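You operate a simulated robot arm through the tools that you are given. There is no shell and no other tool.

You are at the controls of a simulated robot arm. One attempt, no reset.

TASK
Put things in order on the top of the black bench. At the end: the teal spray can (marked "CLEANER") from the top of the black bench stands where the silver cap stood; the yellow brush from the top of the black bench stands on top of the small blue box; the silver cap from the top of the black bench stands where the yellow brush stood; the silver spacer from the top of the black bench stands on top of the measuring cup; whatever was shut is shut again. Leave all else as you found it, and nothing knocked over.

Only the result counts: the job must be done as asked and must still hold three seconds after the hand-in. Knocking over, shifting, dropping, spilling or breaking anything else fails it. Lids that push on must go on centred and level and be pressed home; caps that screw on are set level and turned clockwise until they are tight.

THE ROBOT
A 6-joint arm with a two-finger gripper, fixed in place. Base frame: the origin is at the foot of the arm, x ahead of it, y to its left, z up; the work surface is at about z = 0. Units: cm, degrees, N and s.
With the tool pointing down near the work surface it reaches from about 24 to 62 cm from the base axis. Its first joint turns from -66.0 to 66.0 degrees. Payload 1.37 kg.
The TCP is the grasp point between the finger pads, 2.2 cm short of the fingertips. In the tool frame z runs along the fingers and y along their closing line. Largest opening 9.2 cm; the body of the gripper starts 6.5 cm behind the TCP.
Orientation is told as [roll, pitch, yaw] about the base's x, y, z axes, in that order, counted from this pose: with the fingers straight down and closing along the base's y, the tool's x points along the base's -x, its y along +y and its z along -z.

THE INTERFACE
- The arm moves only by the tool servo_tool. Its argument "commands" is a list of rows, each a list of 3 entries, a list of its own where there are three numbers: the shift along the tool's x, y, z in units of 30 mm (1.0 is 30 mm), then the turn, a rotation vector about the tool's x, y, z in units of 8 degrees (1.0 is 8 degrees), then the opening in per cent of the stroke, from 0 (shut) to 100 (fully open). In form: [[[tx, ty, tz], [wx, wy, wz], claw], ...]. A call has 1 to 20 rows; each row shifts and turns the commanded pose from where the row before left it, along the tool's axes as they then stand. A call with a number of a shift or a turn outside -1 to 1 is refused whole. Each row takes 0.2 s and may step no farther than 5 cm and 8.6 degrees from the row before; otherwise, or with a gripper value out of range, the whole call is refused. Where a pose cannot be reached the arm comes as near as it can. A force on the tool above 40 N (or 10 N above the force at the start of the call, whichever is more), or a blocked arm, ends the call early, and 0.2 s more pass. Each finger halts on what it meets, pressing with about 26 N; the grip force reading is that of the motor and also rises with nothing between the fingers. The clock runs only during rows and for 0.2 s after the last one: add rows that do not move to give the fingers time. It gives the time, the measured TCP pose, the force on the tool (base axes), the opening and the grip force at its end, in the units of the frame above (readings bear some noise), with the torque about the TCP (base axes, N m) and any sound that the robot's microphone picked up.
- Cameras (640 x 400 px; columns grow to the right, rows downward): "scene" is fixed at [5.08, -45.28, 57.46]; the picture's right is [0.55, -0.83, 0.00], its down [-0.55, -0.37, -0.75] and it looks along [0.62, 0.41, -0.66] (base axes); focal length 362 px, centre (320, 200). "wrist" rides on the gripper at [7.1, 1.9, -10.2] in the tool frame; the picture's right is [-0.26, 0.96, 0.00], its down [-0.75, -0.20, -0.62] and it looks along [-0.60, -0.16, 0.78] (tool axes); focal length 280 px, centre (320, 200). There is no depth. A picture from a camera that has moved, and an enlarged one, comes with that camera's place and axes in the base frame and with its lens.
- get_image(camera): a new picture of that camera. No time passes.
- enlarge(camera, box): a new picture of the part [left, top, right, bottom] of that camera's present view, enlarged. No time passes.
- finish_job(): hands the job in; it is judged then, once.

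Nothing tells you positions but the pictures and the camera data. Unless the task says otherwise, let go and move clear before handing in.

The tools are called after "Emit:" as a command line: name --argument value ..., lists and objects as JSON in quotes. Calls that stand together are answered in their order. servo_tool: Moves the arm, as the interface text tells. Its arguments: {"type":"object","properties":{"commands":{"type":"array","items":{"type":"array"}}},"required":["commands"]} The other tools are called the same way: get_image (camera) takes a picture; enlarge (camera, box) takes an enlarged picture of a part of a camera's view; finish_job () hands the job in.

At the start:

```text
t: 0.0
tcp_pos: [40.14, -27.0, 27.37]
tool_rot: [0.0, -0.1, 0.0]
ft_force: [-0.2, -0.2, 0.1]
ft_torque: [0.0, 0.03, 0.03]
finger_gap: 9.18
grip_force: 0.0
```

scene: 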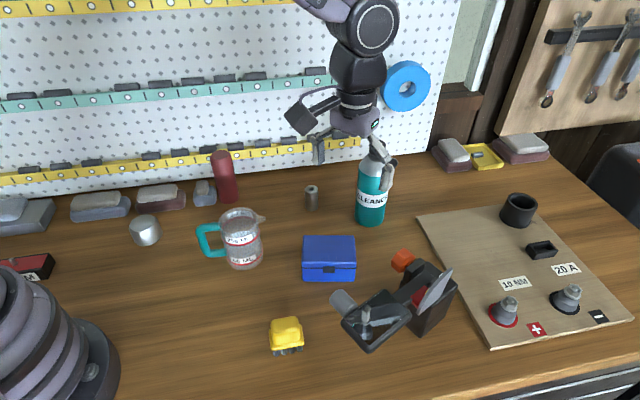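
wrist: 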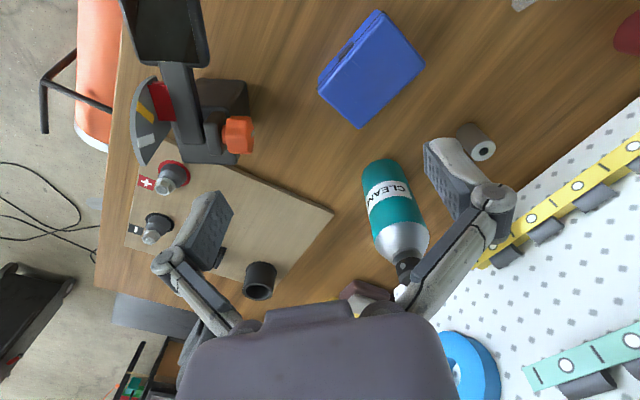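

I see a bench with a silver cap (left), a measuring cup, a silver spacer, a teal can, a blue box, a yellow brush and a fragile-looking device near the box. I'll take closer pictures before planning.

Emit:
enlarge --camera "scene" --box '[100, 130, 300, 290]'

Emit:
enlarge --camera "scene" --box '[260, 220, 460, 380]'

Emit:
enlarge --camera "scene" --box '[280, 90, 440, 240]'

Emit:
enlarge --camera "scene" --box '[0, 160, 240, 360]'

```text
2.50 times, centred on (200, 210) of scene
camera zoom: at [5.08, -45.28, 57.46], right [0.55, -0.83, 0.0], down [-0.55, -0.37, -0.75], along [0.62, 0.41, -0.66], focal length 906 px, centre (620, 175)
```

zoom: 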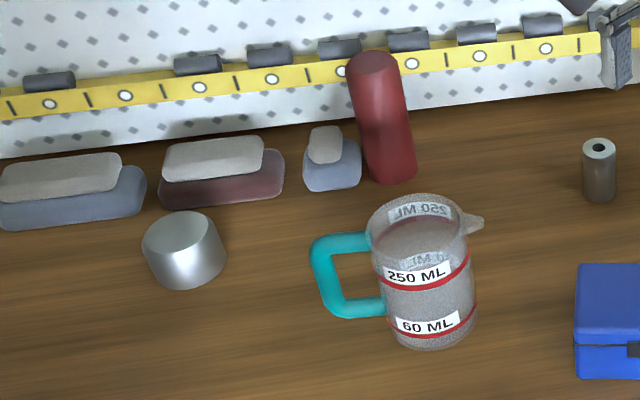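

```text
2.50 times, centred on (360, 300) of scene
camera zoom: at [5.08, -45.28, 57.46], right [0.55, -0.83, 0.0], down [-0.55, -0.37, -0.75], along [0.62, 0.41, -0.66], focal length 906 px, centre (220, -50)
```

zoom: 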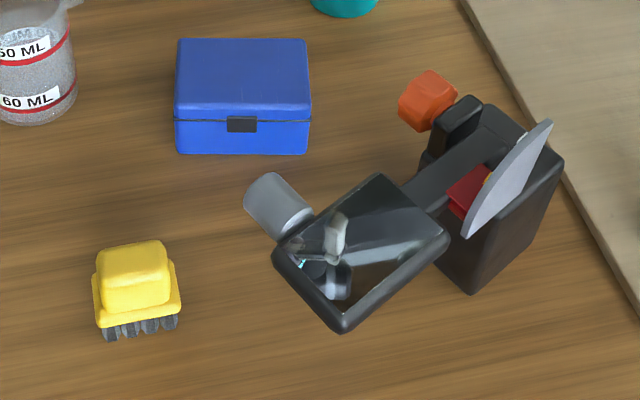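

```text
2.67 times, centred on (360, 165) of scene
camera zoom: at [5.08, -45.28, 57.46], right [0.55, -0.83, 0.0], down [-0.55, -0.37, -0.75], along [0.62, 0.41, -0.66], focal length 966 px, centre (213, 293)
```

zoom: 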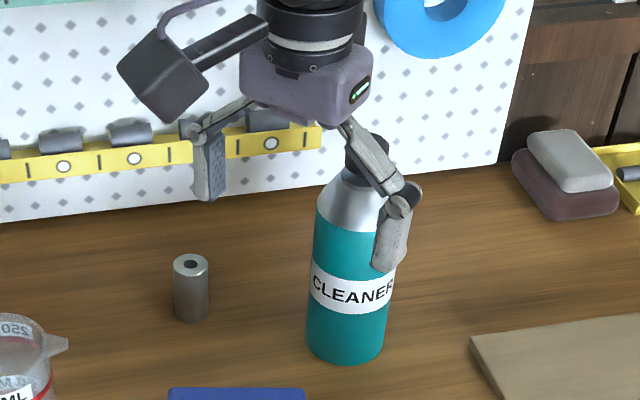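

```text
2.00 times, centred on (120, 260) of scene
camera zoom: at [5.08, -45.28, 57.46], right [0.55, -0.83, 0.0], down [-0.55, -0.37, -0.75], along [0.62, 0.41, -0.66], focal length 724 px, centre (720, 80)
```

zoom: 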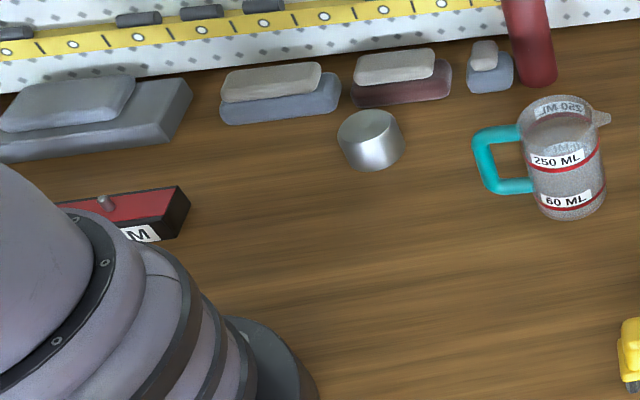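

The measuring cup's top matters, because the spacer has to stand on it. I'll look closer at the cup and the other objects.

Emit:
enlarge --camera "scene" --box '[190, 195, 280, 280]'

Emit:
enlarge --camera "scene" --box '[120, 200, 180, 250]'

Emit:
enlarge --camera "wrist" --box '[290, 0, 640, 300]'

Emit:
enlarge --camera "scene" --box '[255, 300, 325, 365]'

```text
4.71 times, centred on (235, 238) of scene
camera zoom: at [5.08, -45.28, 57.46], right [0.55, -0.83, 0.0], down [-0.55, -0.37, -0.75], along [0.62, 0.41, -0.66], focal length 1704 px, centre (720, 24)
```

zoom: 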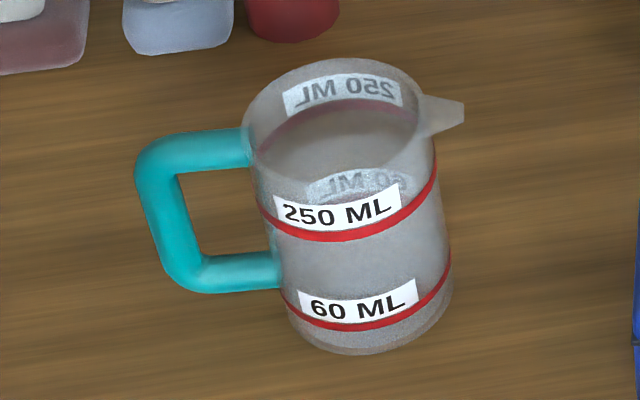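

```text
8.00 times, centred on (150, 225) of scene
camera zoom: at [5.08, -45.28, 57.46], right [0.55, -0.83, 0.0], down [-0.55, -0.37, -0.75], along [0.62, 0.41, -0.66], focal length 2898 px, centre (1680, 0)
```

zoom: 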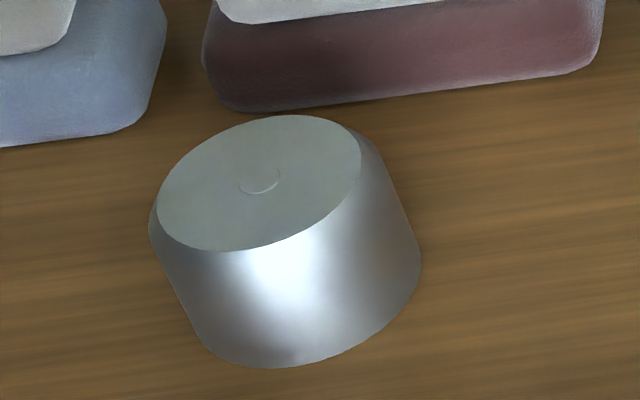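

```text
1.33 times, centred on (465, 150) of wrist
camera zoom: at [33.1, -25.11, 37.58], right [0.26, 0.96, 0.0], down [0.75, -0.2, 0.63], along [0.6, -0.16, -0.78], focal length 374 px, centre (127, 267)
```

zoom: 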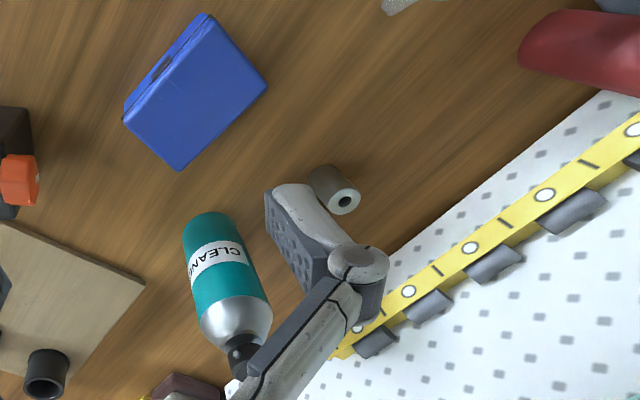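

```text
6.15 times, centred on (290, 332) of scene
camera zoom: at [5.08, -45.28, 57.46], right [0.55, -0.83, 0.0], down [-0.55, -0.37, -0.75], along [0.62, 0.41, -0.66], focal length 2229 px, centre (505, -615)
```

zoom: 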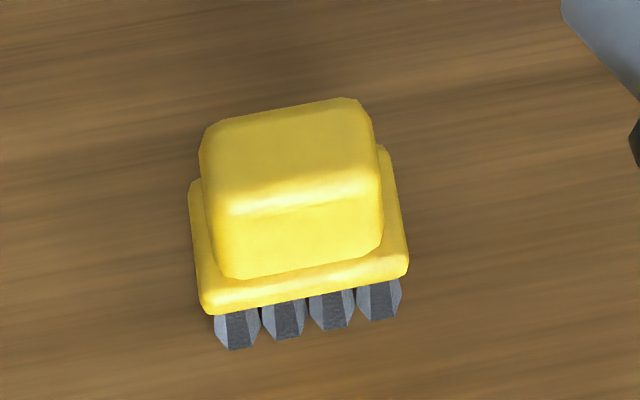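

The layout looks roughly like this: cap near (29,15), cup (36,-7), spacer (56,-9), can (60,-22), box (43,-22), brush (26,-24). I'll move the wrist camera over to look at the cup and cap from above.

Emit:
servo_tool --commands '[[[0.6, 1, 0.0], [0, 0, 0], 100], [[0.6, 1, 0.0], [0, 0, 0], 100], [[0.6, 1, 0.0], [0, 0, 0], 100], [[0.6, 1, 0.0], [0, 0, 0], 100], [[0.6, 1, 0.0], [0, 0, 0], 100], [[0.6, 1, 0.0], [0, 0, 0], 100], [[0.6, 1, 0.0], [0, 0, 0], 100], [[0.6, 1, 0.0], [0, 0, 0], 100]]'

Emit:
get_image --camera "wrist"

Emit:
get_image --camera "scene"

```text
t: 1.8
tcp_pos: [25.74, -2.88, 27.24]
tool_rot: [0.0, 0.0, 0.0]
ft_force: [-0.1, 0.0, 0.6]
ft_torque: [0.01, 0.01, 0.0]
finger_gap: 9.2
grip_force: 0.1
```

```text
taken
camera wrist: at [18.71, -1.01, 37.46], right [0.26, 0.96, 0.0], down [0.75, -0.21, 0.63], along [0.6, -0.16, -0.78], focal length 280 px, centre (320, 200)
```

wrist: 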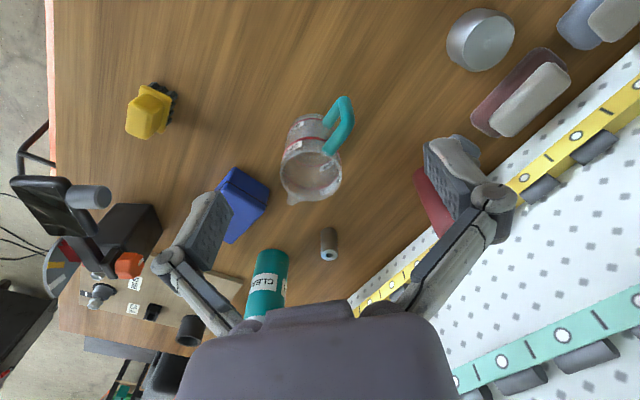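

```text
taken
```

scene: 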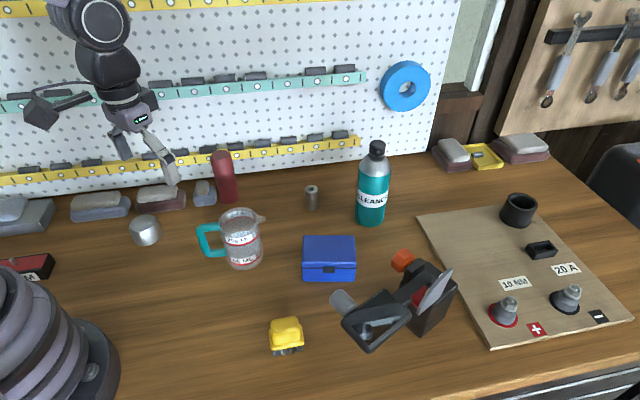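

The move tracks well. I'll enlarge the wrist view onto the cup and the other pieces.

Emit:
enlarge --camera "wrist" --box '[260, 80, 380, 220]'

Emit:
enlarge --camera "wrist" --box '[420, 0, 580, 110]'

Emit:
enlarge --camera "wrist" --box '[100, 60, 280, 200]'

Emit:
enlarge --camera "scene" --box '[290, 130, 410, 240]'

```text
2.86 times, centred on (320, 150) of wrist
camera zoom: at [18.71, -1.01, 37.46], right [0.26, 0.96, 0.0], down [0.75, -0.21, 0.63], along [0.6, -0.16, -0.78], focal length 801 px, centre (320, 343)
```

zoom: 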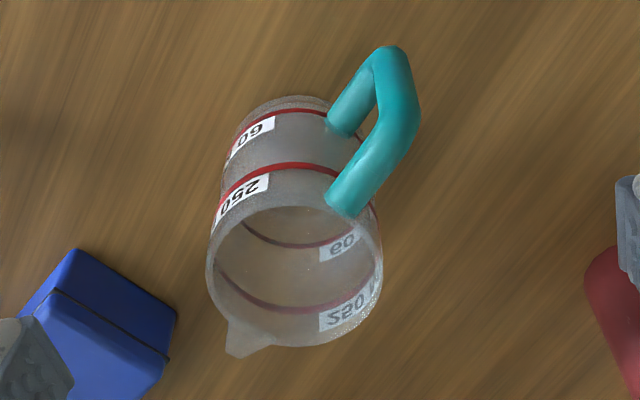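

```text
3.64 times, centred on (500, 55) of wrist
camera zoom: at [18.71, -1.01, 37.46], right [0.26, 0.96, 0.0], down [0.75, -0.21, 0.63], along [0.6, -0.16, -0.78], focal length 1020 px, centre (-334, 727)
```

zoom: 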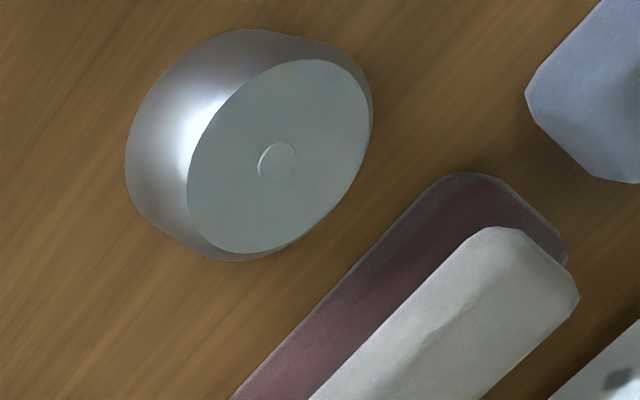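

```text
2.86 times, centred on (190, 130) of wrist
camera zoom: at [18.71, -1.01, 37.46], right [0.26, 0.96, 0.0], down [0.75, -0.21, 0.63], along [0.6, -0.16, -0.78], focal length 801 px, centre (691, 400)
```

zoom: 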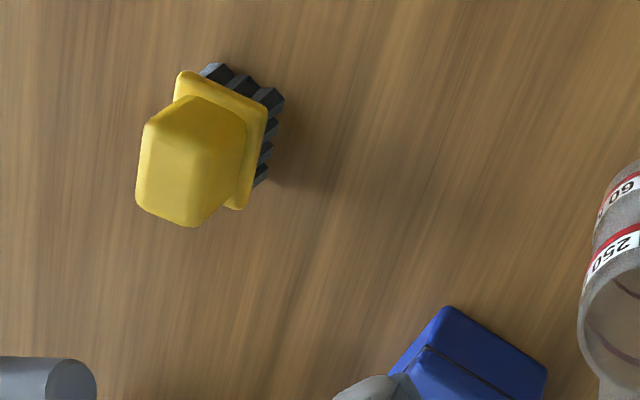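

```text
3.64 times, centred on (350, 185) of scene
camera zoom: at [5.08, -45.28, 57.46], right [0.55, -0.83, 0.0], down [-0.55, -0.37, -0.75], along [0.62, 0.41, -0.66], focal length 1317 px, centre (211, 254)
```

zoom: 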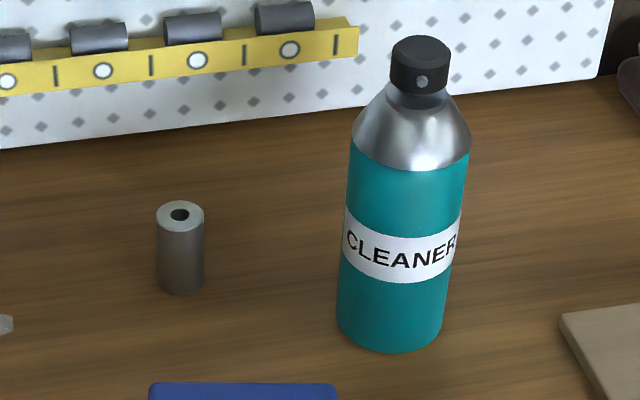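

The cup appears open and see-through, so I'll settle whether it has a top surface by feel later. Next I'll view the brush and the device's grey pot from closer.

Emit:
servo_tool --commands '[[[0.1, -1, 0.5], [0, 0, 0], 100], [[0.1, -1, 0.5], [0, 0, 0], 100], [[0.1, -1, 0.5], [0, 0, 0], 100], [[0.1, -1, 0.5], [0, 0, 0], 100], [[0.1, -1, 0.5], [0, 0, 0], 100], [[0.1, -1, 0.5], [0, 0, 0], 100]]'

Emit:
get_image --camera "wrist"

Emit:
get_image --camera "scene"

```text
t: 3.2
tcp_pos: [23.84, -21.1, 18.23]
tool_rot: [-0.1, -0.1, -0.1]
ft_force: [-0.6, 0.3, -0.4]
ft_torque: [0.01, -0.01, 0.01]
finger_gap: 9.19
grip_force: 0.0
```

```text
taken
camera wrist: at [16.88, -19.16, 28.42], right [0.26, 0.96, 0.0], down [0.75, -0.2, 0.63], along [0.6, -0.16, -0.78], focal length 280 px, centre (320, 200)
```

wrist: 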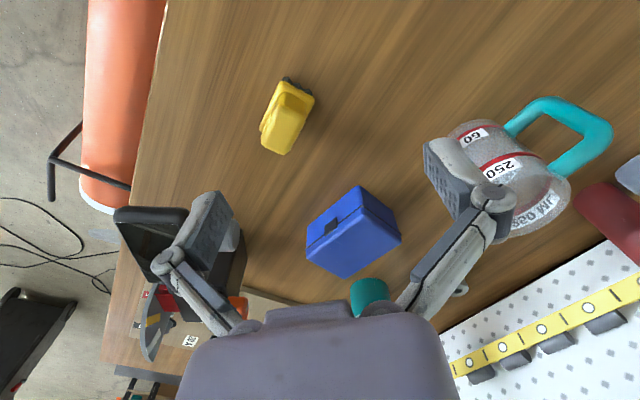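

```text
taken
```

scene: 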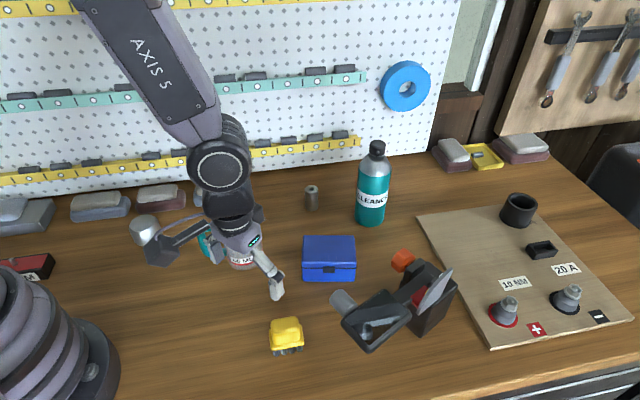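

Emit:
enlarge --camera "wrist" --box '[240, 60, 340, 170]'

Emit:
enlarge --camera "wrist" --box '[290, 170, 420, 290]'

Emit:
enlarge --camera "wrist" --box '[100, 180, 290, 350]'

```text
3.64 times, centred on (290, 115) of wrist
camera zoom: at [16.88, -19.16, 28.42], right [0.26, 0.96, 0.0], down [0.75, -0.2, 0.63], along [0.6, -0.16, -0.78], focal length 1020 px, centre (429, 509)
```

zoom: 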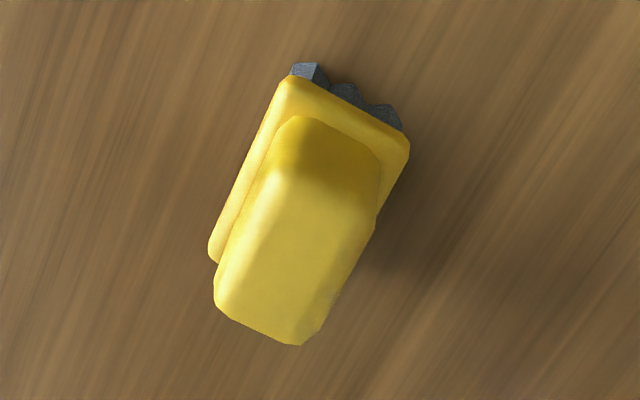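

```text
3.33 times, centred on (355, 230) of wrist
camera zoom: at [16.88, -19.16, 28.42], right [0.26, 0.96, 0.0], down [0.75, -0.2, 0.63], along [0.6, -0.16, -0.78], focal length 935 px, centre (203, 100)
```

zoom: 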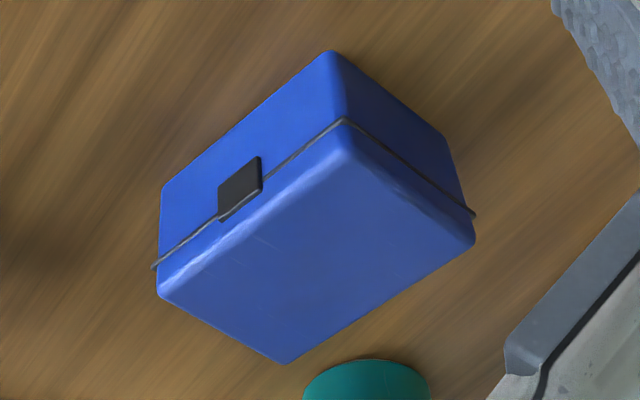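

```text
2.35 times, centred on (195, 265) of wrist
camera zoom: at [16.88, -19.16, 28.42], right [0.26, 0.96, 0.0], down [0.75, -0.2, 0.63], along [0.6, -0.16, -0.78], focal length 660 px, centre (614, 47)
```

zoom: 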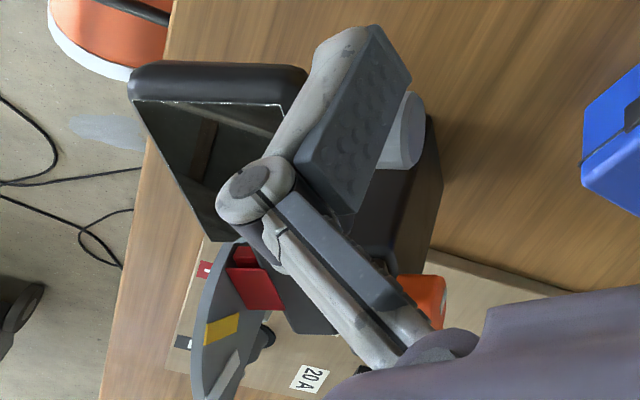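

The brush is centred near (26.0,-25.0), about 5.6 cm tall, with its long axis at about -44° yaw; the box top centre is near (43.2,-22.0) and about 5.5 cm high. I'll turn the gripper so it closes across the short side of the handle, and stay high.

Emit:
servo_tool --commands '[[[0, 0, 0], [0, 0, 0.95], 80], [[0, 0, 0], [0, 0, 0.95], 80], [[0, 0, 0], [0, 0, 0.95], 80], [[0, 0, 0], [0, 0, 0.95], 80], [[0, 0, 0], [0, 0, 0.95], 80], [[0, 0, 0], [0, 0, 0.95], 80]]'

Emit:
get_image --camera "wrist"

```text
t: 4.6
tcp_pos: [23.95, -21.08, 18.23]
tool_rot: [0.0, -0.1, -45.9]
ft_force: [0.5, -0.4, 0.9]
ft_torque: [0.03, 0.0, 0.0]
finger_gap: 7.36
grip_force: 0.0
```

```text
taken
camera wrist: at [20.48, -14.64, 28.52], right [0.87, 0.49, 0.0], down [0.38, -0.68, 0.63], along [0.3, -0.55, -0.78], focal length 280 px, centre (320, 200)
```

wrist: 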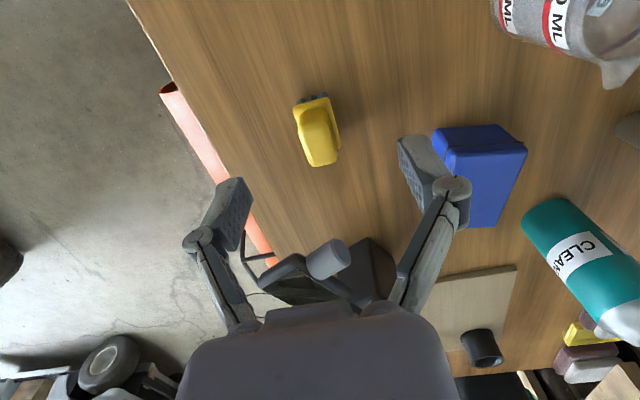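

I'll shift over the brush at z≈12 and check alignment.

Emit:
servo_tool --commands '[[[-0.47, -0.134, 0.69], [0, 0, 0], 70], [[-0.47, -0.134, 0.69], [0, 0, 0], 70], [[-0.47, -0.134, 0.69], [0, 0, 0], 70], [[0, 0, 0], [0, 0, 0], 70]]'

Emit:
get_image --camera "wrist"

Emit:
enlarge --camera "scene" --box '[200, 200, 400, 380]'

```text
t: 5.6
tcp_pos: [26.1, -25.04, 12.29]
tool_rot: [0.0, -0.1, -45.6]
ft_force: [-0.4, -0.3, -0.4]
ft_torque: [0.0, 0.02, -0.02]
finger_gap: 6.45
grip_force: 0.0
```

```text
taken
camera wrist: at [22.51, -18.6, 22.47], right [0.87, 0.49, 0.0], down [0.38, -0.68, 0.63], along [0.31, -0.55, -0.78], focal length 280 px, centre (320, 200)
```

wrist: 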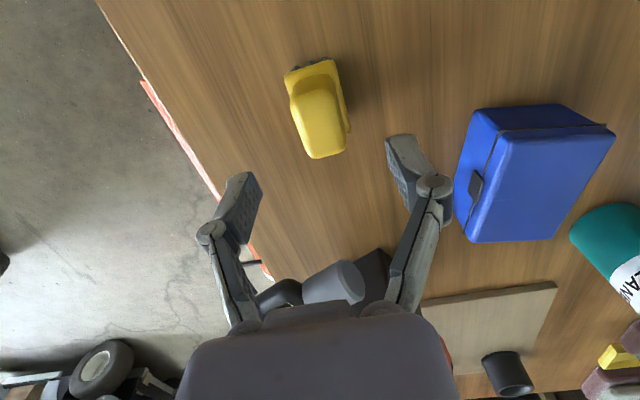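

```text
2.22 times, centred on (300, 290) of scene
camera zoom: at [5.08, -45.28, 57.46], right [0.55, -0.83, 0.0], down [-0.55, -0.37, -0.75], along [0.62, 0.41, -0.66], focal length 805 px, centre (364, 0)
```

zoom: 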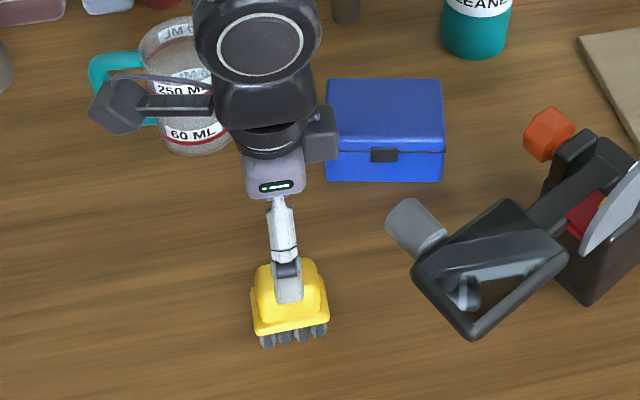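

The brush sits centred under the tool. I'll descend to handle height.

Emit:
servo_tool --commands '[[[0, 0, 0.5], [0, 0, 0], 70], [[0, 0, 0.5], [0, 0, 0], 70], [[0, 0, 0.5], [0, 0, 0], 70], [[0, 0, 0.4], [0, 0, 0], 70], [[0, 0, 0.2], [0, 0, 0], 70], [[0, 0, 0.2], [0, 0, 0], 70], [[0, 0, 0], [0, 0, 0], 70]]'

Emit:
get_image --camera "wrist"

Emit:
enlarge --camera "scene" --box '[230, 260, 350, 370]'

```text
t: 7.2
tcp_pos: [26.04, -24.97, 5.36]
tool_rot: [0.0, 0.0, -45.6]
ft_force: [0.6, 0.3, -0.7]
ft_torque: [0.01, 0.01, 0.02]
finger_gap: 6.43
grip_force: 0.0
```

```text
taken
camera wrist: at [22.51, -18.53, 15.5], right [0.87, 0.49, 0.0], down [0.38, -0.68, 0.63], along [0.31, -0.55, -0.78], focal length 280 px, centre (320, 200)
```

wrist: 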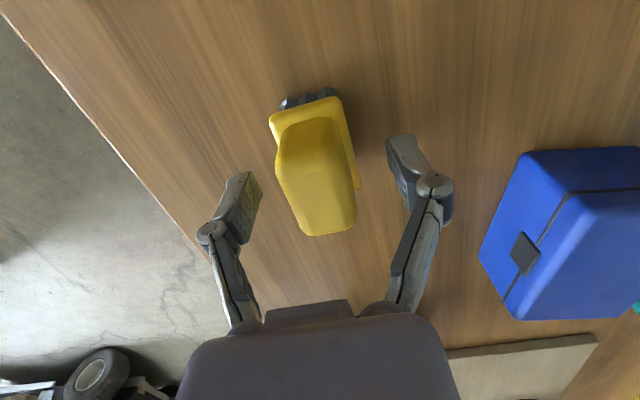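

```text
3.64 times, centred on (290, 315) of scene
camera zoom: at [5.08, -45.28, 57.46], right [0.55, -0.83, 0.0], down [-0.55, -0.37, -0.75], along [0.62, 0.41, -0.66], focal length 1317 px, centre (429, -218)
```

zoom: 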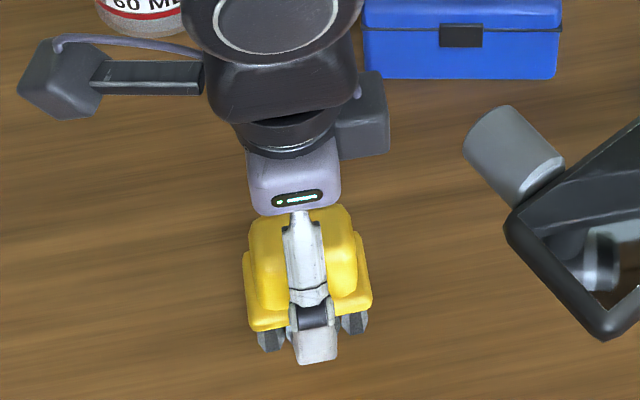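

Well centred on the handle. I'll close the fingers on it.

Emit:
servo_tool --commands '[[[0, 0, 0], [0, 0, 0], 0], [[0, 0, 0], [0, 0, 0], 0], [[0, 0, 0], [0, 0, 0], 0], [[0, 0, 0], [0, 0, 0], 0], [[0, 0, 0], [0, 0, 0], 0]]'

Emit:
get_image --camera "wrist"

```text
t: 8.4
tcp_pos: [25.94, -24.89, 5.28]
tool_rot: [0.0, -0.1, -45.5]
ft_force: [-0.4, -1.2, 2.9]
ft_torque: [0.01, 0.02, 0.04]
finger_gap: 2.71
grip_force: 25.9
```

```text
taken
camera wrist: at [22.51, -18.53, 15.52], right [0.87, 0.49, 0.0], down [0.38, -0.68, 0.63], along [0.31, -0.55, -0.78], focal length 280 px, centre (320, 200)
```

wrist: 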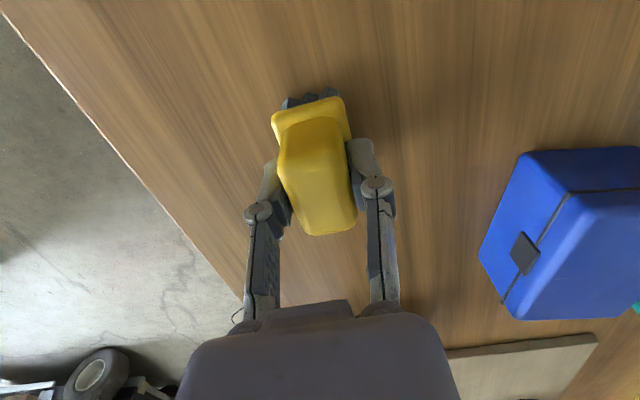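

Grip is firm at 2.7 cm on the handle. I'll lift it slowly.

Emit:
servo_tool --commands '[[[0, 0, -0.2], [0, 0, 0], 0], [[0, 0, -0.4], [0, 0, 0], 0], [[0, 0, -0.6], [0, 0, 0], 0], [[0, 0, -0.6], [0, 0, 0], 0], [[0, 0, -0.6], [0, 0, 0], 0], [[0, 0, -0.6], [0, 0, 0], 0], [[0, 0, -0.4], [0, 0, 0], 0], [[0, 0, 0], [0, 0, 0], 0]]'

Emit:
get_image --camera "wrist"

Emit:
get_image --camera "scene"

```text
t: 10.2
tcp_pos: [25.99, -24.89, 15.51]
tool_rot: [-0.1, -0.1, -45.6]
ft_force: [-0.9, -0.5, -1.0]
ft_torque: [0.02, 0.01, 0.01]
finger_gap: 2.7
grip_force: 25.7
```

```text
taken
camera wrist: at [22.59, -18.49, 25.59], right [0.87, 0.49, 0.0], down [0.38, -0.68, 0.63], along [0.31, -0.55, -0.78], focal length 280 px, centre (320, 200)
```

wrist: 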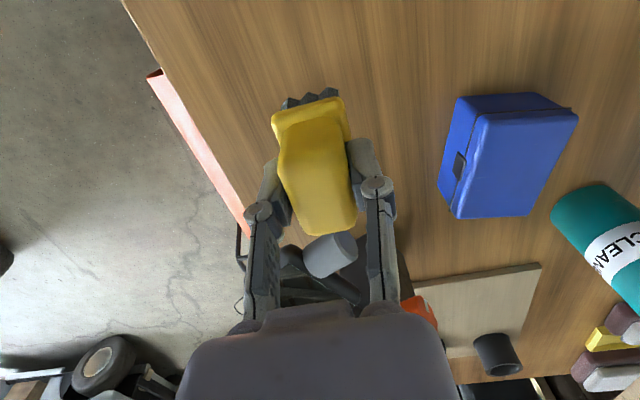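

```text
taken
```

scene: 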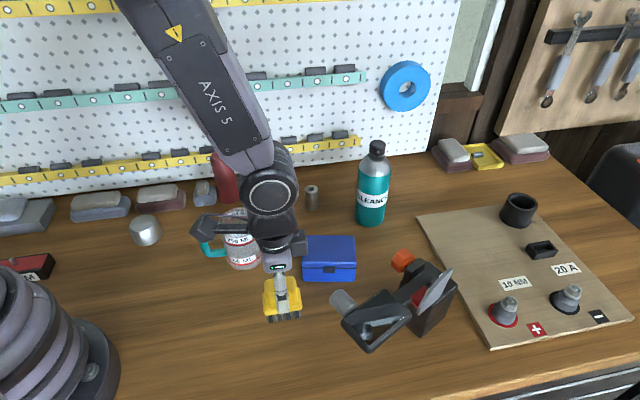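

The brush is held level. I'll carry it over the blue box and take pictures.

Emit:
servo_tool --commands '[[[-0.553, 0.795, -0.05], [0, 0, 0], 0], [[-0.553, 0.795, -0.05], [0, 0, 0], 0], [[-0.553, 0.795, -0.05], [0, 0, 0], 0], [[-0.553, 0.795, -0.05], [0, 0, 0], 0], [[-0.553, 0.795, -0.05], [0, 0, 0], 0], [[-0.553, 0.795, -0.05], [0, 0, 0], 0], [[0, 0, 0], [0, 0, 0.75], 0], [[0, 0, 0], [0, 0, 0.75], 0], [[0, 0, 0], [0, 0, 0], 0]]'

Emit:
get_image --camera "wrist"

Emit:
get_image --camera "scene"

```text
t: 12.2
tcp_pos: [43.3, -21.98, 16.31]
tool_rot: [0.1, -0.1, -57.7]
ft_force: [0.5, -0.4, -0.3]
ft_torque: [-0.01, 0.0, 0.02]
finger_gap: 2.73
grip_force: 25.3
```

```text
taken
camera wrist: at [41.2, -15.0, 26.49], right [0.96, 0.29, 0.0], down [0.23, -0.75, 0.63], along [0.18, -0.6, -0.78], focal length 280 px, centre (320, 200)
```

wrist: 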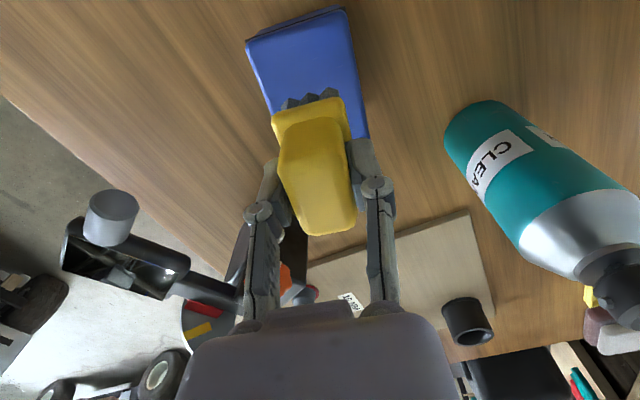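

```text
taken
```

scene: 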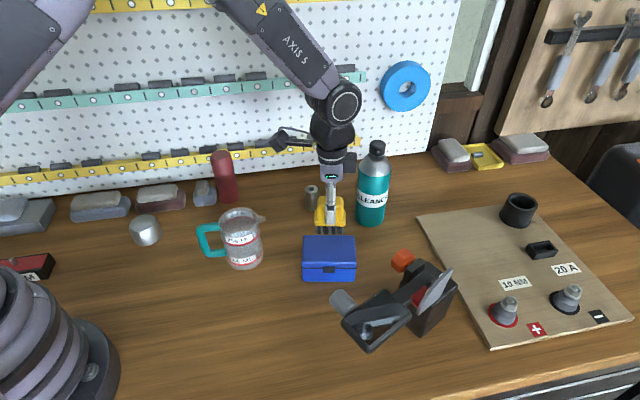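

Emit:
enlarge --camera "wrist" --box '[220, 0, 400, 180]'

Emit:
enlarge --camera "scene" --box '[280, 180, 390, 290]'

```text
2.22 times, centred on (310, 90) of wrist
camera zoom: at [41.2, -15.0, 26.49], right [0.96, 0.29, 0.0], down [0.23, -0.75, 0.63], along [0.18, -0.6, -0.78], focal length 623 px, centre (342, 444)
```

zoom: 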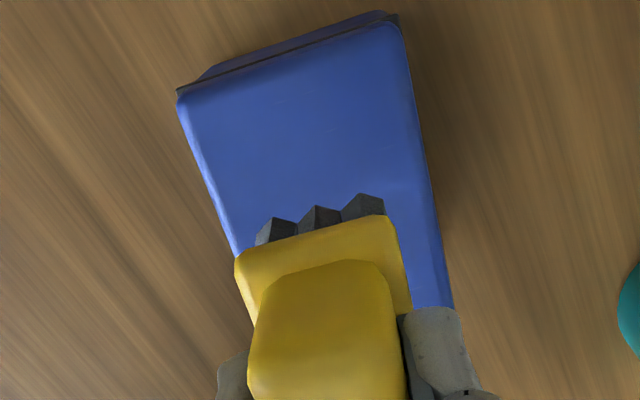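

```text
3.64 times, centred on (335, 235) of scene
camera zoom: at [5.08, -45.28, 57.46], right [0.55, -0.83, 0.0], down [-0.55, -0.37, -0.75], along [0.62, 0.41, -0.66], focal length 1317 px, centre (266, 73)
```

zoom: 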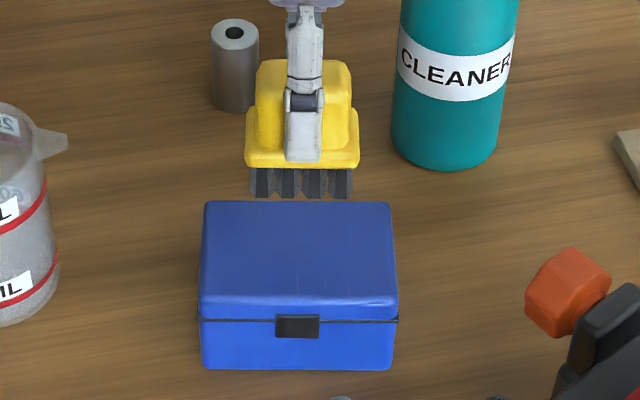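

The box centre works out to about (43.1,-22.05), so the brush is centred over it. I'll lower to just above the expected contact.

Emit:
servo_tool --commands '[[[0, 0, 0.4], [0, 0, 0], 0], [[0, 0, 0.4], [0, 0, 0], 0], [[0, 0, 0.4], [0, 0, 0], 0], [[0, 0, 0.2], [0, 0, 0], 0], [[0, 0, 0.1], [0, 0, 0], 0], [[0, 0, 0], [0, 0, 0], 0]]'

Emit:
enlarge --camera "scene" --box '[280, 180, 390, 290]'

```text
t: 13.6
tcp_pos: [43.12, -21.92, 11.91]
tool_rot: [0.1, 0.1, -57.6]
ft_force: [0.8, 0.5, 0.0]
ft_torque: [0.02, 0.0, 0.02]
finger_gap: 2.71
grip_force: 26.1
```

```text
3.64 times, centred on (335, 235) of scene
camera zoom: at [5.08, -45.28, 57.46], right [0.55, -0.83, 0.0], down [-0.55, -0.37, -0.75], along [0.62, 0.41, -0.66], focal length 1317 px, centre (266, 73)
```

zoom: 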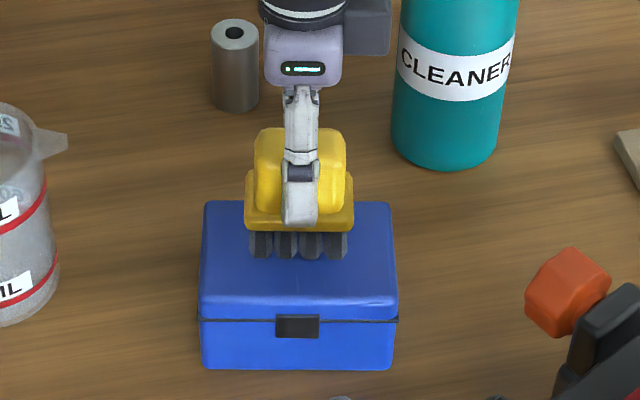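

Emit:
servo_tool --commands '[[[0, 0, 0.07], [0, 0, 0], 0], [[0, 0, 0.07], [0, 0, 0], 0], [[0, 0, 0], [0, 0, 0], 0]]'

Emit:
servo_tool --commands '[[[0, 0, 0.05], [0, 0, 0], 0], [[0, 0, 0], [0, 0, 0], 0]]'

Emit:
servo_tool --commands '[[[0, 0, 0.05], [0, 0, 0], 0], [[0, 0, 0], [0, 0, 0], 0]]'

```text
t: 14.4
tcp_pos: [43.21, -21.98, 11.44]
tool_rot: [0.0, 0.0, -57.7]
ft_force: [-0.8, -0.3, -0.6]
ft_torque: [-0.02, 0.02, 0.03]
finger_gap: 2.71
grip_force: 26.1
```

```text
t: 15.0
tcp_pos: [43.16, -21.96, 11.36]
tool_rot: [0.0, -0.1, -57.6]
ft_force: [-2.3, 0.9, 6.1]
ft_torque: [0.05, 0.15, -0.02]
finger_gap: 2.71
grip_force: 25.5
```

```text
t: 15.6
tcp_pos: [43.2, -22.09, 11.2]
tool_rot: [0.1, -0.2, -57.7]
ft_force: [-6.4, 1.5, 19.8]
ft_torque: [0.03, 0.18, -0.01]
finger_gap: 2.71
grip_force: 25.9
```

Contact came at TCP z≈11.35, so the box top is about 6 cm high. I'll ease off the pressure, then open and see that the brush stays put.

Emit:
servo_tool --commands '[[[0, 0, -0.05], [0, 0, 0], 0], [[0, 0, 0], [0, 0, 0], 0]]'

Emit:
servo_tool --commands '[[[0, 0, 0], [0, 0, 0], 34], [[0, 0, 0], [0, 0, 0], 40], [[0, 0, 0], [0, 0, 0], 50], [[0, 0, 0], [0, 0, 0], 60], [[0, 0, 0], [0, 0, 0], 60]]'

Emit:
get_image --camera "wrist"

Emit:
enlarge --camera "scene" --box '[280, 180, 390, 290]'

```text
t: 16.2
tcp_pos: [43.29, -21.98, 11.35]
tool_rot: [0.1, -0.1, -57.7]
ft_force: [2.7, -1.4, 6.1]
ft_torque: [-0.12, -0.23, 0.0]
finger_gap: 2.7
grip_force: 26.2
```

```text
t: 17.4
tcp_pos: [43.23, -21.92, 11.26]
tool_rot: [0.2, 0.0, -57.6]
ft_force: [0.2, 0.0, -0.4]
ft_torque: [0.0, 0.03, 0.02]
finger_gap: 5.5
grip_force: 0.0
```

```text
taken
camera wrist: at [41.09, -14.97, 21.45], right [0.96, 0.3, 0.0], down [0.23, -0.75, 0.63], along [0.19, -0.6, -0.78], focal length 280 px, centre (320, 200)
```

wrist: 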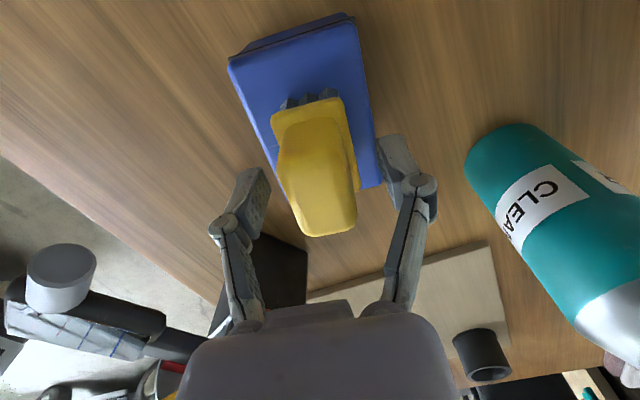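

```text
3.64 times, centred on (335, 235) of scene
camera zoom: at [5.08, -45.28, 57.46], right [0.55, -0.83, 0.0], down [-0.55, -0.37, -0.75], along [0.62, 0.41, -0.66], focal length 1317 px, centre (266, 73)
```

zoom: 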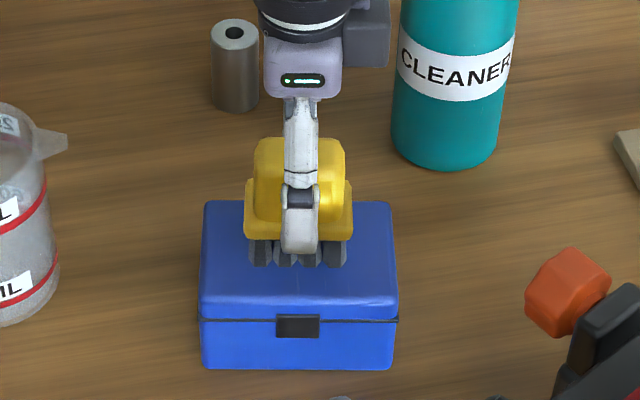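

The brush stands on the box by itself. I'll raise straight up and then rotate back to yaw 0, clear of everything.

Emit:
servo_tool --commands '[[[0, 0, -0.3], [0, 0, 0], 60], [[0, 0, -0.7], [0, 0, 0], 60], [[0, 0, -0.9], [0, 0, 0], 60], [[0, 0, -0.9], [0, 0, 0], 60], [[0, 0, -0.9], [0, 0, 0], 60], [[0, 0, -0.6], [0, 0, 0], 60], [[0, 0, 0], [0, 0, -0.9], 80], [[0, 0, 0], [0, 0, -0.9], 100], [[0, 0, 0], [0, 0, -0.9], 100], [[0, 0, 0], [0, 0, -0.9], 100], [[0, 0, 0], [0, 0, -0.9], 100], [[0, 0, 0], [0, 0, -0.9], 100], [[0, 0, 0], [0, 0, -0.9], 100], [[0, 0, 0], [0, 0, -0.9], 100], [[0, 0, 0], [0, 0, 0], 100]]'

Emit:
get_image --camera "scene"

Emit:
get_image --camera "wrist"

```text
t: 20.6
tcp_pos: [43.32, -21.84, 24.24]
tool_rot: [0.0, 0.0, 0.1]
ft_force: [0.1, 0.2, 0.1]
ft_torque: [-0.01, 0.0, 0.04]
finger_gap: 9.18
grip_force: 0.1
```

```text
taken
```

scene: 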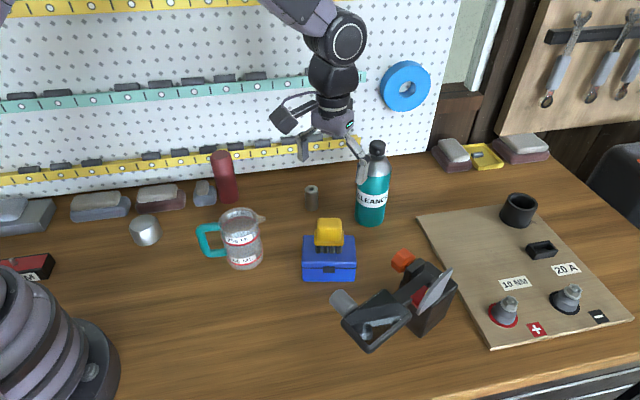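

```text
taken
camera wrist: at [36.29, -20.05, 34.38], right [0.26, 0.97, 0.0], down [0.75, -0.2, 0.63], along [0.6, -0.16, -0.78], focal length 280 px, centre (320, 200)
```

wrist: 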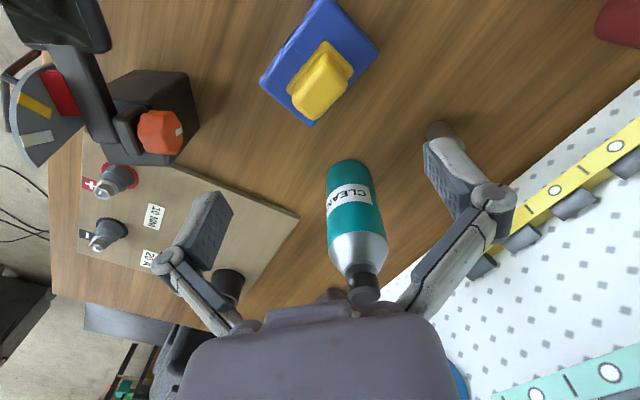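

Brush placement looks good. I'll move to above the silver cap at about z=20.

Emit:
servo_tool --commands '[[[0.374, 0.936, 0.1], [0, 0, 0], 100], [[0.374, 0.936, 0.1], [0, 0, 0], 100], [[0.374, 0.936, 0.1], [0, 0, 0], 100], [[0.374, 0.936, 0.1], [0, 0, 0], 100], [[0.374, 0.936, 0.1], [0, 0, 0], 100], [[0.374, 0.936, 0.1], [0, 0, 0], 100], [[0.374, 0.936, 0.1], [0, 0, 0], 100], [[0.374, 0.936, 0.1], [0, 0, 0], 100], [[0.374, 0.936, 0.1], [0, 0, 0], 100], [[0.374, 0.936, 0.1], [0, 0, 0], 100], [[0.374, 0.936, 0.1], [0, 0, 0], 100], [[0.374, 0.936, 0.1], [0, 0, 0], 100], [[0.374, 0.936, 0.1], [0, 0, 0], 100], [[0, 0, 0], [0, 0, 0], 100]]'

Emit:
get_image --camera "wrist"

Emit:
get_image --camera "scene"

```text
t: 23.6
tcp_pos: [28.6, 14.71, 20.22]
tool_rot: [0.0, -0.1, -0.1]
ft_force: [0.1, -0.8, 0.7]
ft_torque: [0.01, -0.01, -0.01]
finger_gap: 9.18
grip_force: 0.1
```

```text
taken
camera wrist: at [21.66, 16.68, 30.34], right [0.26, 0.96, 0.0], down [0.75, -0.21, 0.63], along [0.6, -0.16, -0.78], focal length 280 px, centre (320, 200)
```

wrist: 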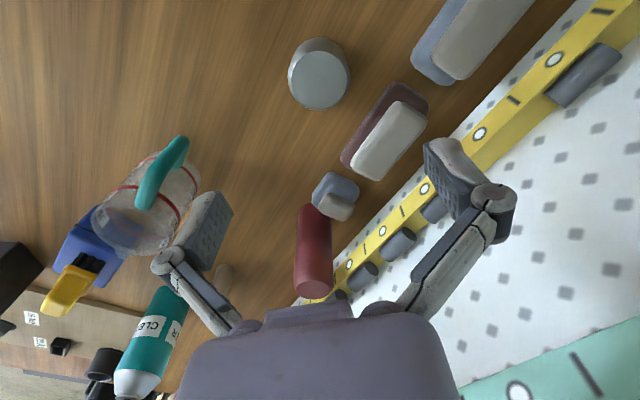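

```text
taken
```

scene: 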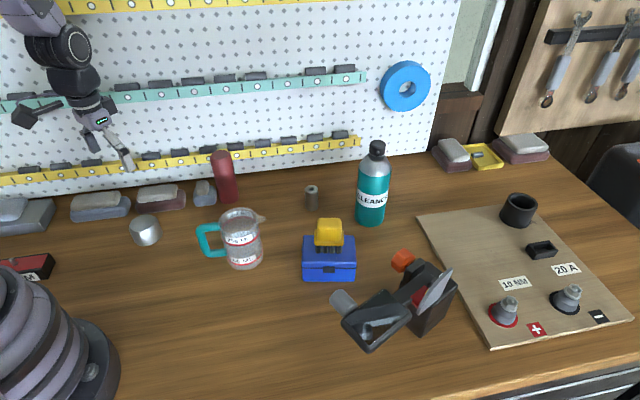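

Emit:
enlarge --camera "wrist" --box '[270, 20, 440, 130]'

Emit:
enlarge --camera "wrist" --box '[60, 110, 230, 270]'

```text
3.64 times, centred on (355, 75) of wrist
camera zoom: at [21.66, 16.68, 30.34], right [0.26, 0.96, 0.0], down [0.75, -0.21, 0.63], along [0.6, -0.16, -0.78], focal length 1020 px, centre (193, 654)
```

zoom: 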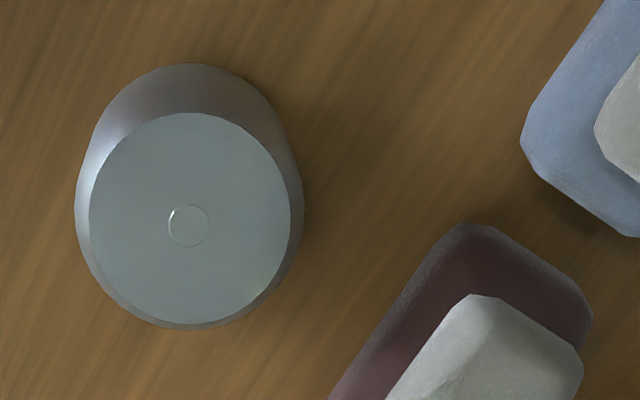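

```text
2.50 times, centred on (145, 190) of wrist
camera zoom: at [21.66, 16.68, 30.34], right [0.26, 0.96, 0.0], down [0.75, -0.21, 0.63], along [0.6, -0.16, -0.78], focal length 701 px, centre (758, 225)
```

zoom: 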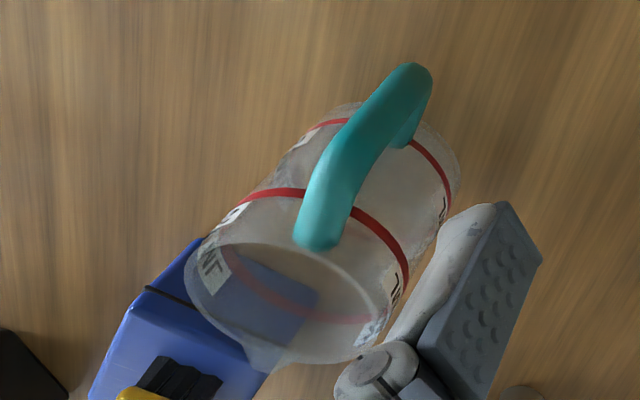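

The cap is centred at (28.7,14.7), about 5.8 cm wide and 4.1 cm tall, right under the tool. I'll descend with a slightly reduced opening.

Emit:
servo_tool --commands '[[[-0.02, 0, 0.7], [0, 0, 0], 88], [[-0.01, 0, 0.7], [0, 0, 0], 88], [[0, 0, 0.7], [0, 0, 0], 88], [[0, 0, 0.7], [0, 0, 0], 88], [[0, 0, 0.7], [0, 0, 0], 88], [[0, 0, 0.4], [0, 0, 0], 88], [[0, 0, 0], [0, 0, 0], 88]]'

Emit:
get_image --camera "wrist"

Emit:
enlarge --camera "scene" --box '[80, 150, 220, 270]'

```text
t: 25.2
tcp_pos: [28.77, 14.47, 8.52]
tool_rot: [0.0, -0.1, 0.0]
ft_force: [0.7, -0.3, -1.3]
ft_torque: [0.03, 0.01, 0.0]
finger_gap: 8.12
grip_force: 0.0
```

```text
taken
camera wrist: at [21.84, 16.48, 18.83], right [0.26, 0.96, 0.0], down [0.75, -0.2, 0.63], along [0.6, -0.16, -0.78], focal length 280 px, centre (320, 200)
```

wrist: 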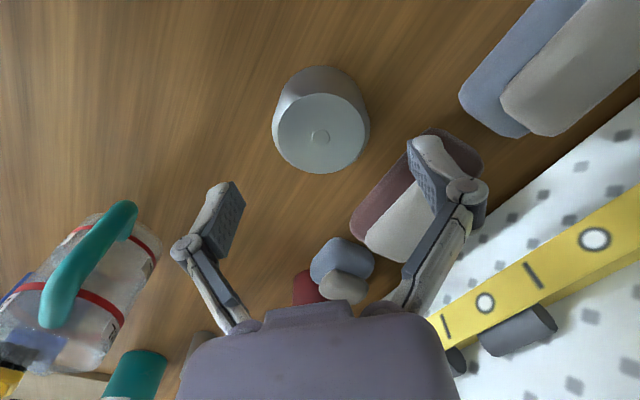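

```text
3.33 times, centred on (150, 210) of scene
camera zoom: at [5.08, -45.28, 57.46], right [0.55, -0.83, 0.0], down [-0.55, -0.37, -0.75], along [0.62, 0.41, -0.66], focal length 1207 px, centre (887, 167)
```

zoom: 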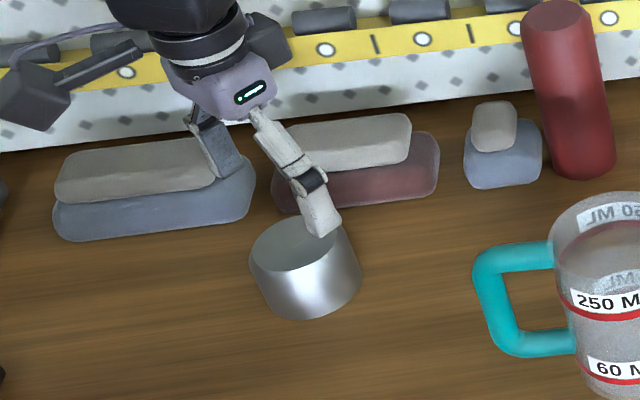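

Emit:
servo_tool --commands '[[[0, 0, 0.6], [0, 0, 0], 88], [[0, 0, 0.6], [0, 0, 0], 88], [[0, 0, 0.4], [0, 0, 0], 88], [[0, 0, 0.25], [0, 0, 0], 88], [[0, 0, 0.1], [0, 0, 0], 88], [[0, 0, 0], [0, 0, 0], 88]]'

Emit:
enlarge --camera "scene" --box '[80, 150, 220, 270]'

Emit:
get_image --camera "wrist"

```text
t: 26.6
tcp_pos: [28.75, 14.6, 2.66]
tool_rot: [0.0, -0.1, 0.0]
ft_force: [1.0, 0.5, 1.0]
ft_torque: [0.02, 0.04, -0.01]
finger_gap: 8.06
grip_force: 0.0
```

```text
3.33 times, centred on (150, 210) of scene
camera zoom: at [5.08, -45.28, 57.46], right [0.55, -0.83, 0.0], down [-0.55, -0.37, -0.75], along [0.62, 0.41, -0.66], focal length 1207 px, centre (887, 167)
```

zoom: 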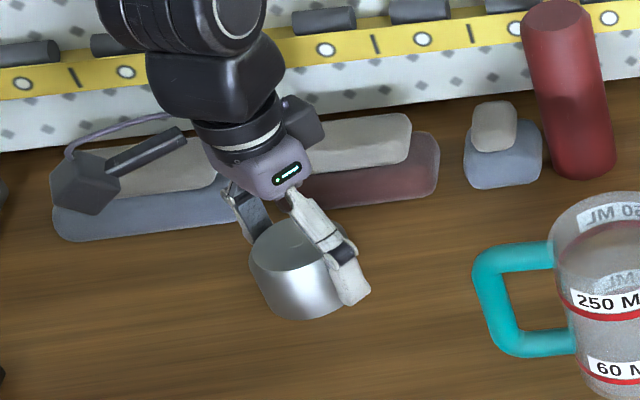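

```text
taken
camera wrist: at [21.87, 16.5, 12.89], right [0.26, 0.96, 0.0], down [0.75, -0.2, 0.63], along [0.6, -0.16, -0.78], focal length 280 px, centre (320, 200)
```

wrist: 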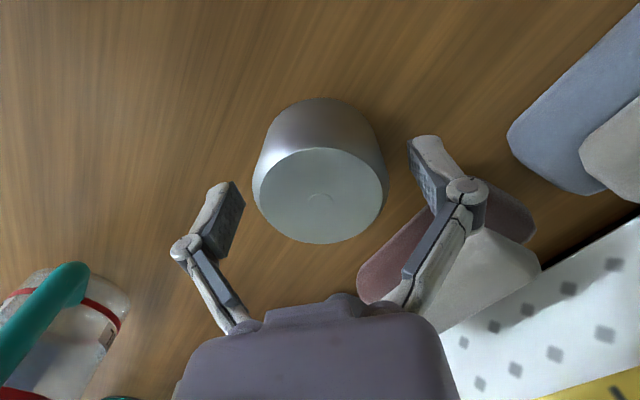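

The cap is centred between the fingers at about (28.75,14.65). I'll close.

Emit:
servo_tool --commands '[[[0, 0, 0], [0, 0, 0], 40], [[0, 0, 0], [0, 0, 0], 30], [[0, 0, 0], [0, 0, 0], 30], [[0, 0, 0], [0, 0, 0], 30], [[0, 0, 0], [0, 0, 0], 30]]'

Emit:
get_image --camera "wrist"

```text
t: 27.8
tcp_pos: [28.86, 14.67, 2.82]
tool_rot: [0.0, -0.1, 0.1]
ft_force: [-0.5, -0.2, 9.0]
ft_torque: [-0.01, 0.01, 0.03]
finger_gap: 5.94
grip_force: 26.4
```

```text
taken
camera wrist: at [21.87, 16.5, 12.91], right [0.26, 0.96, 0.0], down [0.75, -0.2, 0.63], along [0.6, -0.16, -0.78], focal length 280 px, centre (320, 200)
```

wrist: 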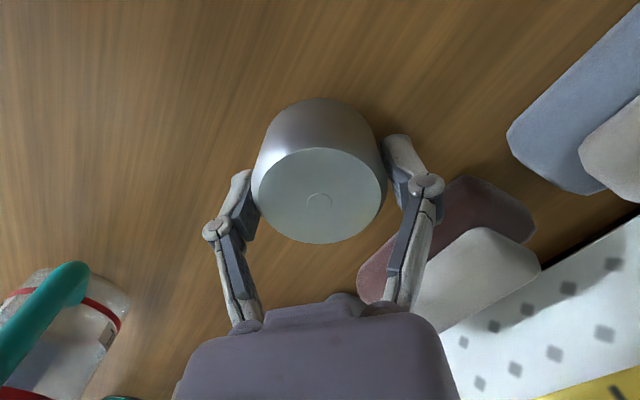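

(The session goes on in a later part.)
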